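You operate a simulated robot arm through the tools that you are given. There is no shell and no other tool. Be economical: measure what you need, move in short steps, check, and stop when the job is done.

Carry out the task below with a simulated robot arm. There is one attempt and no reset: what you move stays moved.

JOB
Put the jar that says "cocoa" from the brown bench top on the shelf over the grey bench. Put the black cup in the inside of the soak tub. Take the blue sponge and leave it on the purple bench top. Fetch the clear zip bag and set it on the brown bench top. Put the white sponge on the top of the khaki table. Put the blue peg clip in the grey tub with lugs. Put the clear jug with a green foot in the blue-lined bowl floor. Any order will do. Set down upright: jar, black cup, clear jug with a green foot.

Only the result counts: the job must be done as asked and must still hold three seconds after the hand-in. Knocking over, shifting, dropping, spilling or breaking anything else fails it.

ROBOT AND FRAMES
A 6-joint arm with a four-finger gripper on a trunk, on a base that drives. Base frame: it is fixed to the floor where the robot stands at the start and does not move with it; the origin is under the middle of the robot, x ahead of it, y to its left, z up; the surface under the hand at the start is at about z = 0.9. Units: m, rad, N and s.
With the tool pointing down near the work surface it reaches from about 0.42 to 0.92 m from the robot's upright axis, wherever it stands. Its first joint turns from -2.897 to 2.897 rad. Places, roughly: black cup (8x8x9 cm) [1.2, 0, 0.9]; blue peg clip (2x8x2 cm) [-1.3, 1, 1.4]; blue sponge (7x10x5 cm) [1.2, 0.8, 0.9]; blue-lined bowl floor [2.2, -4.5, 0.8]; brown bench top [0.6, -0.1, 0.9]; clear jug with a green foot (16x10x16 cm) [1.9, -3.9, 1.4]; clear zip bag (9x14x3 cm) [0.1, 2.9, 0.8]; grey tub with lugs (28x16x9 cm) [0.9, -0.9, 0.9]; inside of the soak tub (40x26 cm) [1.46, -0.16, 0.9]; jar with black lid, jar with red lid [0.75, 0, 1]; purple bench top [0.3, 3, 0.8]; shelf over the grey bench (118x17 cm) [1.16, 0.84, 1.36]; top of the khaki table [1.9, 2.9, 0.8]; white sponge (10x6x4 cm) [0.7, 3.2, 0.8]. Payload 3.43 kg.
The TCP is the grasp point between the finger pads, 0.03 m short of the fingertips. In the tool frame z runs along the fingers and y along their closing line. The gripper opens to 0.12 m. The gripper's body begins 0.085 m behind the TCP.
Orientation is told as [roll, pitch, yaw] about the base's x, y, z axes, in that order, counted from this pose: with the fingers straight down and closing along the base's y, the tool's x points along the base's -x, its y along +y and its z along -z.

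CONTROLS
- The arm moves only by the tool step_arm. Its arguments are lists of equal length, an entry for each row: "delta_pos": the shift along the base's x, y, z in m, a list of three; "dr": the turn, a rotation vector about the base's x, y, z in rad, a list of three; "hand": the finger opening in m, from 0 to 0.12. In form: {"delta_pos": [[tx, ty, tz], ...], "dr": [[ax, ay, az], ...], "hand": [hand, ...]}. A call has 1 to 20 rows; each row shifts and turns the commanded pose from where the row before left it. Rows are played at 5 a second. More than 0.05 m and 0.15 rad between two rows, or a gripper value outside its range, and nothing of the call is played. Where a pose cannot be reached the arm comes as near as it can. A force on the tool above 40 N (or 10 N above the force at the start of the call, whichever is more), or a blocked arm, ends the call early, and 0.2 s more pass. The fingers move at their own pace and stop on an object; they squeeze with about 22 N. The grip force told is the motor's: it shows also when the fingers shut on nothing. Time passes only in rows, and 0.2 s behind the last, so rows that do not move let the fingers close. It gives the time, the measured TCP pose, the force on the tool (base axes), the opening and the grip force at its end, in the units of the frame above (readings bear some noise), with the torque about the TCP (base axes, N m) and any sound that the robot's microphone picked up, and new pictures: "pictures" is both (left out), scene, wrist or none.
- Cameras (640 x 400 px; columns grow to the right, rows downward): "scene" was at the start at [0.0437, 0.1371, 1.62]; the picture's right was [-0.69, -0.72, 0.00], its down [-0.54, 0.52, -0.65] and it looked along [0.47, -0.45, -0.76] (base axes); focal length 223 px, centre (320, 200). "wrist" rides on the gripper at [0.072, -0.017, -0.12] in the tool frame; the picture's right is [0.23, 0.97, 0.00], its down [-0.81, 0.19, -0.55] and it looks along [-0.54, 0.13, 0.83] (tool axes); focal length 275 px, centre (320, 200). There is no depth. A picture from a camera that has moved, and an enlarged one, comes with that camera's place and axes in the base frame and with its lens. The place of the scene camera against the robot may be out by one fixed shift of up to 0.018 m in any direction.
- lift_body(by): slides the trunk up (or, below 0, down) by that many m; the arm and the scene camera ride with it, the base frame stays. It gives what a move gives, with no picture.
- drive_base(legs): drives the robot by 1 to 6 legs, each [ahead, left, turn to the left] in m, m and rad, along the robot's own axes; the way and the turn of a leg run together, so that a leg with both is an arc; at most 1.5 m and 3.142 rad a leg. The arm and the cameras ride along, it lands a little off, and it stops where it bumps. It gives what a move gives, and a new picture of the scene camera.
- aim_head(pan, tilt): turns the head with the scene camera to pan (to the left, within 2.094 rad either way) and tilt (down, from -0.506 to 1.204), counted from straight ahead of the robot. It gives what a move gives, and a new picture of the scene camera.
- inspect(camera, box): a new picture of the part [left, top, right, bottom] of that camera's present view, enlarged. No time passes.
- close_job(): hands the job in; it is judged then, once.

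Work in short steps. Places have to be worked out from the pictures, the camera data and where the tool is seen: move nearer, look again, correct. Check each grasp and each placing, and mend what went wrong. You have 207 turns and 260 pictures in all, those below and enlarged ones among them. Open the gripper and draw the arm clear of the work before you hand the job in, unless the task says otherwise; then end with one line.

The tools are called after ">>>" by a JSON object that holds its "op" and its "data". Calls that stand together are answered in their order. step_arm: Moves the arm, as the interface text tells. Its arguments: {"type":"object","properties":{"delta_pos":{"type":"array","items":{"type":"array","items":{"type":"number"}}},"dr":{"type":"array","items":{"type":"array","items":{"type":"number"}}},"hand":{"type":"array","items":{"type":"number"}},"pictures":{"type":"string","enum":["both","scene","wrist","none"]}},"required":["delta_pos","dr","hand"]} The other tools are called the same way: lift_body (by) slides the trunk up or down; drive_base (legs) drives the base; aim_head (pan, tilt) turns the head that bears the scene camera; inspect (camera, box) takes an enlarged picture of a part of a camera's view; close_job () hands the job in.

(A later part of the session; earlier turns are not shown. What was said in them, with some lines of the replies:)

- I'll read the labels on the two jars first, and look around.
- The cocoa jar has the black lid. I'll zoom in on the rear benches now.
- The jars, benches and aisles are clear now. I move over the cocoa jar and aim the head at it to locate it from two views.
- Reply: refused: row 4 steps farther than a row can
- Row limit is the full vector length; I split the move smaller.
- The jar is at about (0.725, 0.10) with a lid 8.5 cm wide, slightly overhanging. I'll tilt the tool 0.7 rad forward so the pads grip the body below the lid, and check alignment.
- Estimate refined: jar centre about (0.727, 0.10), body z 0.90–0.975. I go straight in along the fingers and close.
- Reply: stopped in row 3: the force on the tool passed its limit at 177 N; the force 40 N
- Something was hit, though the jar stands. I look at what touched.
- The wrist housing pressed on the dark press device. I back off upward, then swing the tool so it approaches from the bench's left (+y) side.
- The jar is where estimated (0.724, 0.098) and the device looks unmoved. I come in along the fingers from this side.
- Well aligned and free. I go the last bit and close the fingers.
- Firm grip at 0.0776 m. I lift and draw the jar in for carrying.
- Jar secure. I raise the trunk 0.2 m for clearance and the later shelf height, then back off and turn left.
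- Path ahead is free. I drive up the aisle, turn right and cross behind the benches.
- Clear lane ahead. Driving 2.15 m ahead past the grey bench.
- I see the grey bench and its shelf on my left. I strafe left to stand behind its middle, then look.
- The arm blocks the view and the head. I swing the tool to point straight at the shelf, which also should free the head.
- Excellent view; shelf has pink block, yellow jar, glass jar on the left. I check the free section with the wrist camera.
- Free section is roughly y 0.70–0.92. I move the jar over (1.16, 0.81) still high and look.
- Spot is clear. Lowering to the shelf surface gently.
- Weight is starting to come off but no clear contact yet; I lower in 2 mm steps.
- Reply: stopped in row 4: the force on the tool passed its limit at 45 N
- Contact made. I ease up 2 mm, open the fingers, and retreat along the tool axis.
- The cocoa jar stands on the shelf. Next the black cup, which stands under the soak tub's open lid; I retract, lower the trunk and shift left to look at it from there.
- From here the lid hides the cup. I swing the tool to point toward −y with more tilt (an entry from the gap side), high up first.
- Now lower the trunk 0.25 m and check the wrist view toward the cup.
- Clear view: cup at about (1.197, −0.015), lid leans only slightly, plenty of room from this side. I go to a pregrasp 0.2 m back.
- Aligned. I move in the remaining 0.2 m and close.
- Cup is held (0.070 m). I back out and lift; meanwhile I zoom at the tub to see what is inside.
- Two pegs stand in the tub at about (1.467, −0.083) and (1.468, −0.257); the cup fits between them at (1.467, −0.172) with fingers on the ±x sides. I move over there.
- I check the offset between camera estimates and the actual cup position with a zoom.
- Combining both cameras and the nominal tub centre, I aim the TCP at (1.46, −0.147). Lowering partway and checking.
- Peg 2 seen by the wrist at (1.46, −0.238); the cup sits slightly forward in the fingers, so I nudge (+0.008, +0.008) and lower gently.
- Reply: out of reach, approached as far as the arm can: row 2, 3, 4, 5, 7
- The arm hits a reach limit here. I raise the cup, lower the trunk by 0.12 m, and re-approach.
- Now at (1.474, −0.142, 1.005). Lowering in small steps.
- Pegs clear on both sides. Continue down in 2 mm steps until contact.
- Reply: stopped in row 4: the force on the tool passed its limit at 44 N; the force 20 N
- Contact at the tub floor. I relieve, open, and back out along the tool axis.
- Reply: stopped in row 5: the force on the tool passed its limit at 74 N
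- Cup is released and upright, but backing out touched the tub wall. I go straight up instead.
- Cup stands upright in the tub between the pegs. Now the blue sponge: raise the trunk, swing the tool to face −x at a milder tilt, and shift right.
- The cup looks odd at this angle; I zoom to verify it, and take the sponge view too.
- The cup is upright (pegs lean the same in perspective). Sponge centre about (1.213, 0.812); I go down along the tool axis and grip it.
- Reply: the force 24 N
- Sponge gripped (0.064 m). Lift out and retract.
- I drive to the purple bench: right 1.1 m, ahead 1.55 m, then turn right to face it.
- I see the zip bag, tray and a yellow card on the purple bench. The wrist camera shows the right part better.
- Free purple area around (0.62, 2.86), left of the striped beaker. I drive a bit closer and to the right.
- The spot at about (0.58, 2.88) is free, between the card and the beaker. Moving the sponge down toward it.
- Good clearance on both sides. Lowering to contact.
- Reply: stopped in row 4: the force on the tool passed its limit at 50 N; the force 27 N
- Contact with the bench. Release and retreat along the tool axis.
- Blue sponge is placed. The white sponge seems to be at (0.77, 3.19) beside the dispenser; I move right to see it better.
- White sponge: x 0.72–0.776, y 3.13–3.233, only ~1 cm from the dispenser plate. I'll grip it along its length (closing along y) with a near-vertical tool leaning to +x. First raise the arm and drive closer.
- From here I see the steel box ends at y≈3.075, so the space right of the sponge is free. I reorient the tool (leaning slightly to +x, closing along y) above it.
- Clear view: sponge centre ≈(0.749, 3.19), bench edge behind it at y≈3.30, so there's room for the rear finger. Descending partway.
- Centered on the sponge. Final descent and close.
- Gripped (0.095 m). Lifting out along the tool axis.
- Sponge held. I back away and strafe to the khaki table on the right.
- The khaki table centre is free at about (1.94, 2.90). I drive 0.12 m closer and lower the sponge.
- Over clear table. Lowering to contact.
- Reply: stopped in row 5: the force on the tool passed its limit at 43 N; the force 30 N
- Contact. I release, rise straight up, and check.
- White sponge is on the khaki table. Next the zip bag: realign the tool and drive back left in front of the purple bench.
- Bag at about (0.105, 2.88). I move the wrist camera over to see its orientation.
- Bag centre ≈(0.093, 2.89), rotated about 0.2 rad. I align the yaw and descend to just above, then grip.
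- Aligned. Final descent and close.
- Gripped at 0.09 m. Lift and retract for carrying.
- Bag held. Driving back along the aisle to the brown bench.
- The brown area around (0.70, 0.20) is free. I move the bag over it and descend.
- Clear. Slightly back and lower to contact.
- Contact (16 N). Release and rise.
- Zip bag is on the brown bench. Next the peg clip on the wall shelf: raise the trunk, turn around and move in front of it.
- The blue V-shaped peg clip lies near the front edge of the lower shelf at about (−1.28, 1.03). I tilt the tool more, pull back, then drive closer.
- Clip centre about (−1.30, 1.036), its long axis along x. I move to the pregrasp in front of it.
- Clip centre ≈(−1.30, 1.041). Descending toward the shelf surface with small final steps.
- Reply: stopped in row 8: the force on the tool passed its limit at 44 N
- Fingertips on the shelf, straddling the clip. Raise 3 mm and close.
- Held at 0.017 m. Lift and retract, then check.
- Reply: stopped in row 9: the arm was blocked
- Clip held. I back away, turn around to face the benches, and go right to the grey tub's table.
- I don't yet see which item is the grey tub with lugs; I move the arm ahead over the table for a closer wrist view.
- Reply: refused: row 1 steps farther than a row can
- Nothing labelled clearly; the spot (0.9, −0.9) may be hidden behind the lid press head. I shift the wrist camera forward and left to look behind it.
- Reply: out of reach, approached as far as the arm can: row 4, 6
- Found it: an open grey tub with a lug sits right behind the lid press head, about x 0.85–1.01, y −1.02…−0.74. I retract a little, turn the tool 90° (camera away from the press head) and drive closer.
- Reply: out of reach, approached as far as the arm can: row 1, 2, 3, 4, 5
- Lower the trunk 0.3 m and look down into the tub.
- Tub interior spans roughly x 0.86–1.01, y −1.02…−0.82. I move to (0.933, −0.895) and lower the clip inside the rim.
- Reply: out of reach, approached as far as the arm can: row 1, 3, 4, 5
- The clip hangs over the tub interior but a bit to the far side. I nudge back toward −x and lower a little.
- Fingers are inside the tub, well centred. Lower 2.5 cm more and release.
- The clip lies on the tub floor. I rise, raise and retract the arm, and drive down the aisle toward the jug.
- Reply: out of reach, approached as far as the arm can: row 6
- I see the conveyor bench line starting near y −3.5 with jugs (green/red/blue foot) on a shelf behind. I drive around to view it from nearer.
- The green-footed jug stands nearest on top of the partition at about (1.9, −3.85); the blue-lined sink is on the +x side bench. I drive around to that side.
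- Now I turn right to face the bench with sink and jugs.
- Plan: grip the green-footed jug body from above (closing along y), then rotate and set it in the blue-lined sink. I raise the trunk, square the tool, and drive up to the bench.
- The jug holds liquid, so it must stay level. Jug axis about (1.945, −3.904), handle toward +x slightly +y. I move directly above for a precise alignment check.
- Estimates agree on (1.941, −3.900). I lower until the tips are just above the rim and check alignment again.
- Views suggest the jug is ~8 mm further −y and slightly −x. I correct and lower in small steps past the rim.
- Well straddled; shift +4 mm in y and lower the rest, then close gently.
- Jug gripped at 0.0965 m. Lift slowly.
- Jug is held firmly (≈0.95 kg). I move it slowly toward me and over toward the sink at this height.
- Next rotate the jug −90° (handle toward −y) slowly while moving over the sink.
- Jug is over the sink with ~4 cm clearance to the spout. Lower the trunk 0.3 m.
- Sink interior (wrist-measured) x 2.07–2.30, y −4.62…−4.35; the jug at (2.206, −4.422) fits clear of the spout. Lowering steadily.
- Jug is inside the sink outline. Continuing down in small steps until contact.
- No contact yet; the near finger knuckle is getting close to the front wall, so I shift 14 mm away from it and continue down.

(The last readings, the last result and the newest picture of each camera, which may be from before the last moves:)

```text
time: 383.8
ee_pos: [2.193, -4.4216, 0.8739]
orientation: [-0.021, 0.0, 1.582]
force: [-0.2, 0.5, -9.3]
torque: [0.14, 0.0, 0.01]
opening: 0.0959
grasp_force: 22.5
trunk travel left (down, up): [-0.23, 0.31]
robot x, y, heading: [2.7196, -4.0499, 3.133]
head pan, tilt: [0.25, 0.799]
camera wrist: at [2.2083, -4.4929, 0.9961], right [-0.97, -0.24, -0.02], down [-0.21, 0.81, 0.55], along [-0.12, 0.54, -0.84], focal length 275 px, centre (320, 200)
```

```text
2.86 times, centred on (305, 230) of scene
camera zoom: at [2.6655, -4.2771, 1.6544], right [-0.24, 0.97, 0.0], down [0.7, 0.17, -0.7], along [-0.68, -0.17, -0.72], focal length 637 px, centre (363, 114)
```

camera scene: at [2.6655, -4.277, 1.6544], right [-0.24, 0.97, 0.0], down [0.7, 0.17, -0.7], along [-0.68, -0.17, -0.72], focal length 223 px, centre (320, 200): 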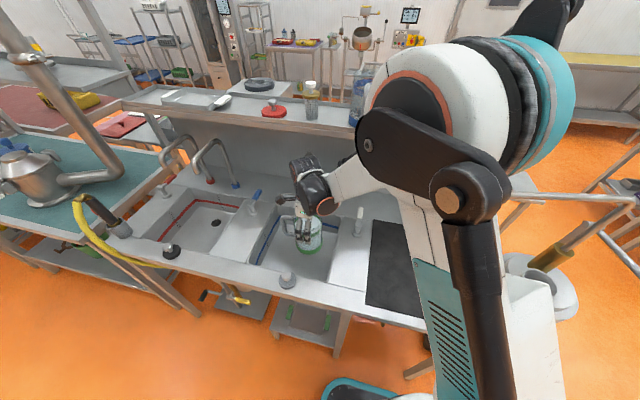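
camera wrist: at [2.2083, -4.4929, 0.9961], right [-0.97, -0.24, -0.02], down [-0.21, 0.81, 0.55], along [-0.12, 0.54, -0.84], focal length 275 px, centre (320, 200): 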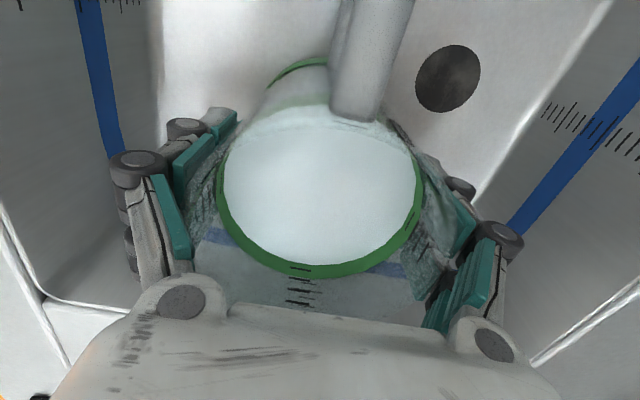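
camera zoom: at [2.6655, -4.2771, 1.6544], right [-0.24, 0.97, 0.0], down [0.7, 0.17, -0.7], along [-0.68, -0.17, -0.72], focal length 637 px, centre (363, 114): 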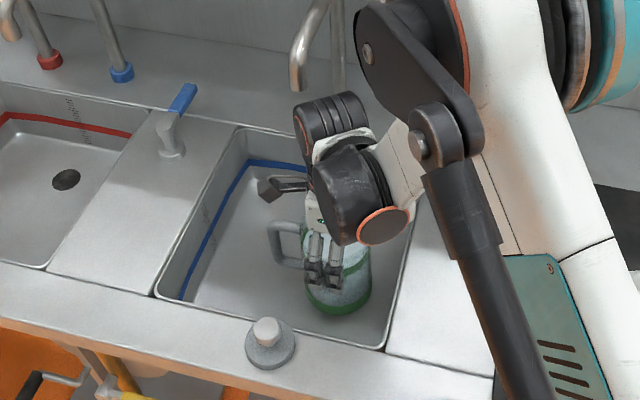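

Still clear of the spout. Continue down.

>>> {"op": "step_arm", "data": {"delta_pos": [[0, 0, -0.004], [0, 0, -0.004], [0, 0, -0.004], [0, 0, -0.004], [0, 0, -0.004], [0, 0, -0.004], [0, 0, -0.004], [0, 0, -0.004], [0, 0, -0.004], [0, 0, 0]], "dr": [[0, 0, 0], [0, 0, 0], [0, 0, 0], [0, 0, 0], [0, 0, 0], [0, 0, 0], [0, 0, 0], [0, 0, 0], [0, 0, 0], [0, 0, 0]], "hand": [0.08, 0.08, 0.08, 0.08, 0.08, 0.08, 0.08, 0.08, 0.08, 0.08], "pictures": "wrist"}}

```text
time: 384.8
ee_pos: [2.1939, -4.4212, 0.8622]
orientation: [-0.019, 0.001, 1.581]
force: [2.6, 1.2, 28.3]
torque: [-0.14, 0.41, 0.03]
opening: 0.098
grasp_force: 22.5
trunk travel left (down, up): [-0.23, 0.31]
robot x, y, heading: [2.7152, -4.0489, 3.134]
head pan, tilt: [0.25, 0.799]
stopped in row 4: the force on the tool passed its limit at 54 N (the readings are from after the stop); the commanded pose is now the measured one
camera wrist: at [2.2097, -4.4922, 0.9842], right [-0.97, -0.24, -0.02], down [-0.21, 0.81, 0.55], along [-0.12, 0.54, -0.84], focal length 275 px, centre (320, 200)
```

wrist: 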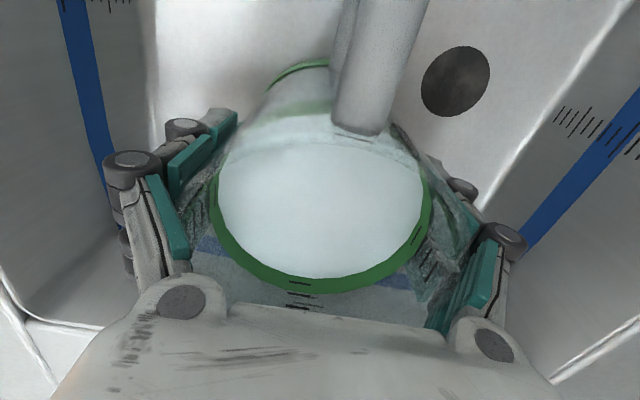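

Contact with the bowl floor (jug pushed up slightly in the grip). I relieve 2 mm and open carefully.

>>> {"op": "step_arm", "data": {"delta_pos": [[0, 0, 0.001], [0, 0, 0.001], [0, 0, 0], [0, 0, 0], [0, 0, 0], [0, 0, 0]], "dr": [[0, 0, 0], [0, 0, 0], [0, 0, 0], [0, 0, 0], [0, 0, 0], [0, 0, 0]], "hand": [0.08, 0.08, 0.1, 0.105, 0.11, 0.112], "pictures": "wrist"}}

```text
time: 386.2
ee_pos: [2.191, -4.4219, 0.8618]
orientation: [-0.022, 0.0, 1.582]
force: [0.0, -0.4, 0.1]
torque: [0.02, -0.01, 0.01]
opening: 0.1115
grasp_force: 0.1
trunk travel left (down, up): [-0.23, 0.31]
robot x, y, heading: [2.7186, -4.0476, 3.131]
head pan, tilt: [0.25, 0.799]
camera wrist: at [2.2071, -4.4934, 0.9835], right [-0.97, -0.24, -0.02], down [-0.21, 0.81, 0.55], along [-0.12, 0.54, -0.84], focal length 275 px, centre (320, 200)
```

wrist: 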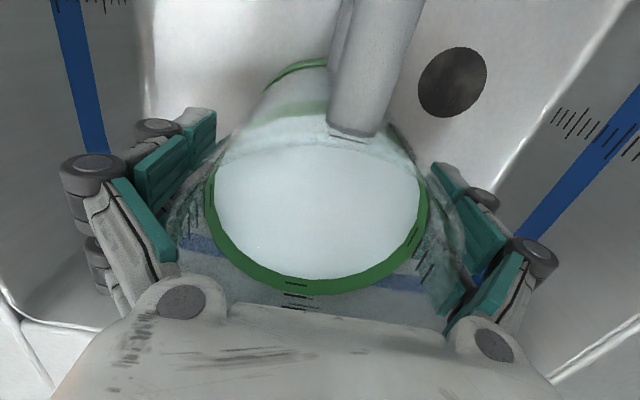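

Released; the jug stands. Rising straight up slowly.

>>> {"op": "step_arm", "data": {"delta_pos": [[0, 0, 0.01], [0, 0, 0.015], [0, 0, 0.02], [0, 0, 0.02], [0, 0, 0.02], [0, 0, 0.03], [0, 0, 0.03], [0, 0, 0.04], [0, 0, 0.04], [0, 0, 0.04], [0, 0, 0]], "dr": [[0, 0, 0], [0, 0, 0], [0, 0, 0], [0, 0, 0], [0, 0, 0], [0, 0, 0], [0, 0, 0], [0, 0, 0], [0, 0, 0], [0, 0, 0], [0, 0, 0]], "hand": [0.112, 0.112, 0.112, 0.112, 0.112, 0.112, 0.112, 0.112, 0.112, 0.112, 0.112], "pictures": "both"}}

>>> {"op": "inspect", "data": {"camera": "scene", "box": [230, 160, 380, 300]}}

```text
time: 388.6
ee_pos: [2.1923, -4.4267, 1.1278]
orientation: [-0.021, 0.001, 1.583]
force: [1.0, -0.1, 0.5]
torque: [0.0, 0.02, -0.03]
opening: 0.112
grasp_force: 0.0
trunk travel left (down, up): [-0.23, 0.31]
robot x, y, heading: [2.7176, -4.0461, 3.138]
head pan, tilt: [0.25, 0.799]
camera scene: at [2.6662, -4.2766, 1.6544], right [-0.24, 0.97, 0.0], down [0.7, 0.17, -0.7], along [-0.68, -0.17, -0.72], focal length 223 px, centre (320, 200)
camera wrist: at [2.207, -4.4979, 1.2495], right [-0.97, -0.24, -0.02], down [-0.21, 0.81, 0.55], along [-0.12, 0.54, -0.84], focal length 275 px, centre (320, 200)
```

scene: 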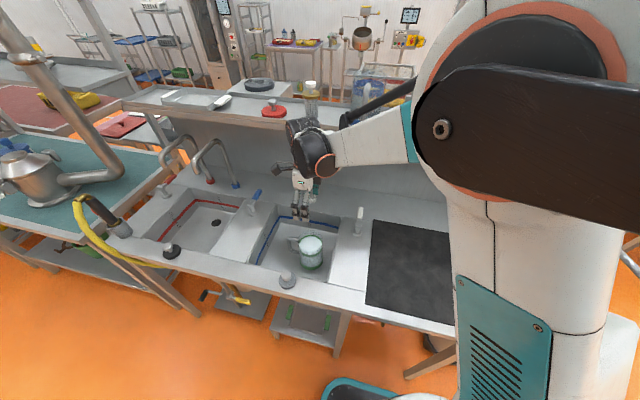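
wrist: 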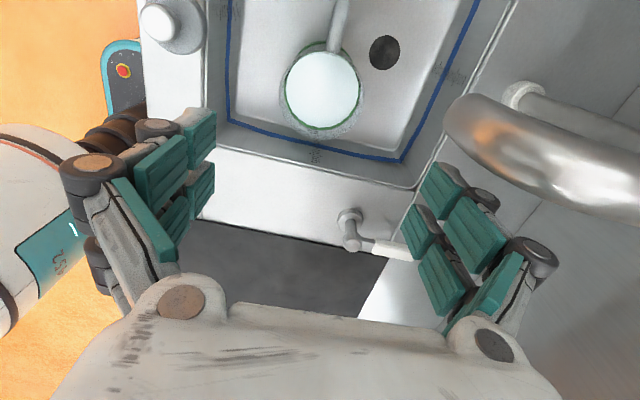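

```text
2.86 times, centred on (305, 230) of scene
camera zoom: at [2.6662, -4.2766, 1.6544], right [-0.24, 0.97, 0.0], down [0.7, 0.17, -0.7], along [-0.68, -0.17, -0.72], focal length 637 px, centre (363, 114)
```

zoom: 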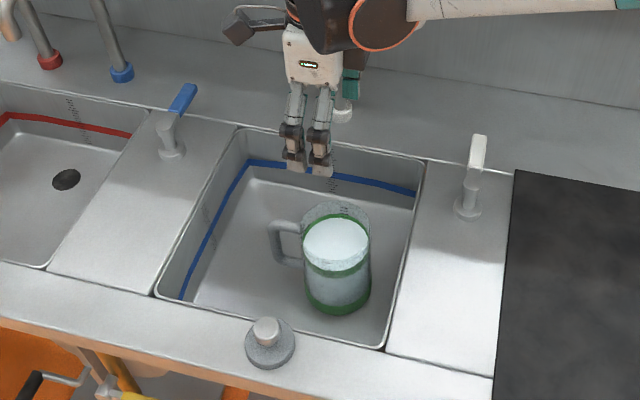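

The jug stands upright in the blue-lined bowl. I draw the arm clear toward the robot and up.

>>> {"op": "step_arm", "data": {"delta_pos": [[0.03, 0.01, 0.02], [0.03, 0.02, 0.03], [0.03, 0.02, 0.03], [0, 0.04, 0.03], [0, 0.04, 0.03], [0, 0.04, 0.02], [0, 0, 0]], "dr": [[0, 0, 0], [0, 0, 0], [0, 0, 0], [0, 0, 0], [0, 0, 0], [0, 0, 0], [0, 0, 0]], "hand": [0.112, 0.112, 0.112, 0.112, 0.112, 0.112, 0.112], "pictures": "none"}}

>>> {"op": "drive_base", "data": {"legs": [[-0.4, 0, 0]]}}

```text
time: 390.2
ee_pos: [2.2818, -4.2535, 1.2861]
orientation: [-0.021, -0.001, 1.582]
force: [-0.1, 0.5, -0.5]
torque: [-0.03, 0.0, -0.01]
opening: 0.112
grasp_force: 0.0
trunk travel left (down, up): [-0.23, 0.31]
robot x, y, heading: [2.7202, -4.0484, 3.134]
head pan, tilt: [0.25, 0.799]
```

```text
time: 392.7
ee_pos: [2.6844, -4.2605, 1.287]
orientation: [-0.02, 0.0, 1.594]
force: [0.2, 0.2, 0.8]
torque: [0.02, 0.02, -0.01]
opening: 0.112
grasp_force: 0.0
trunk travel left (down, up): [-0.23, 0.31]
robot x, y, heading: [3.1226, -4.0478, -3.142]
head pan, tilt: [0.25, 0.799]
camera scene: at [3.0847, -4.1978, 1.6683], right [0.68, 0.73, 0.0], down [0.43, -0.4, -0.8], along [-0.59, 0.55, -0.59], focal length 223 px, centre (320, 200)
```

scene: 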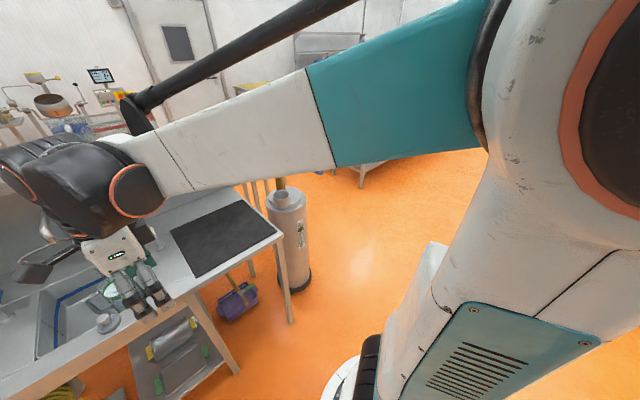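

All seven items were seen in place after release, the gripper is open and the arm is clear, so I hand in.

>>> {"op": "close_job", "data": {}}

```text
The job is handed in.
```

All seven items were put where you asked, with the jar, cup and jug upright. Early on, the wrist housing pressed briefly against the press device on the brown bench (177 N), which later looked unmoved.
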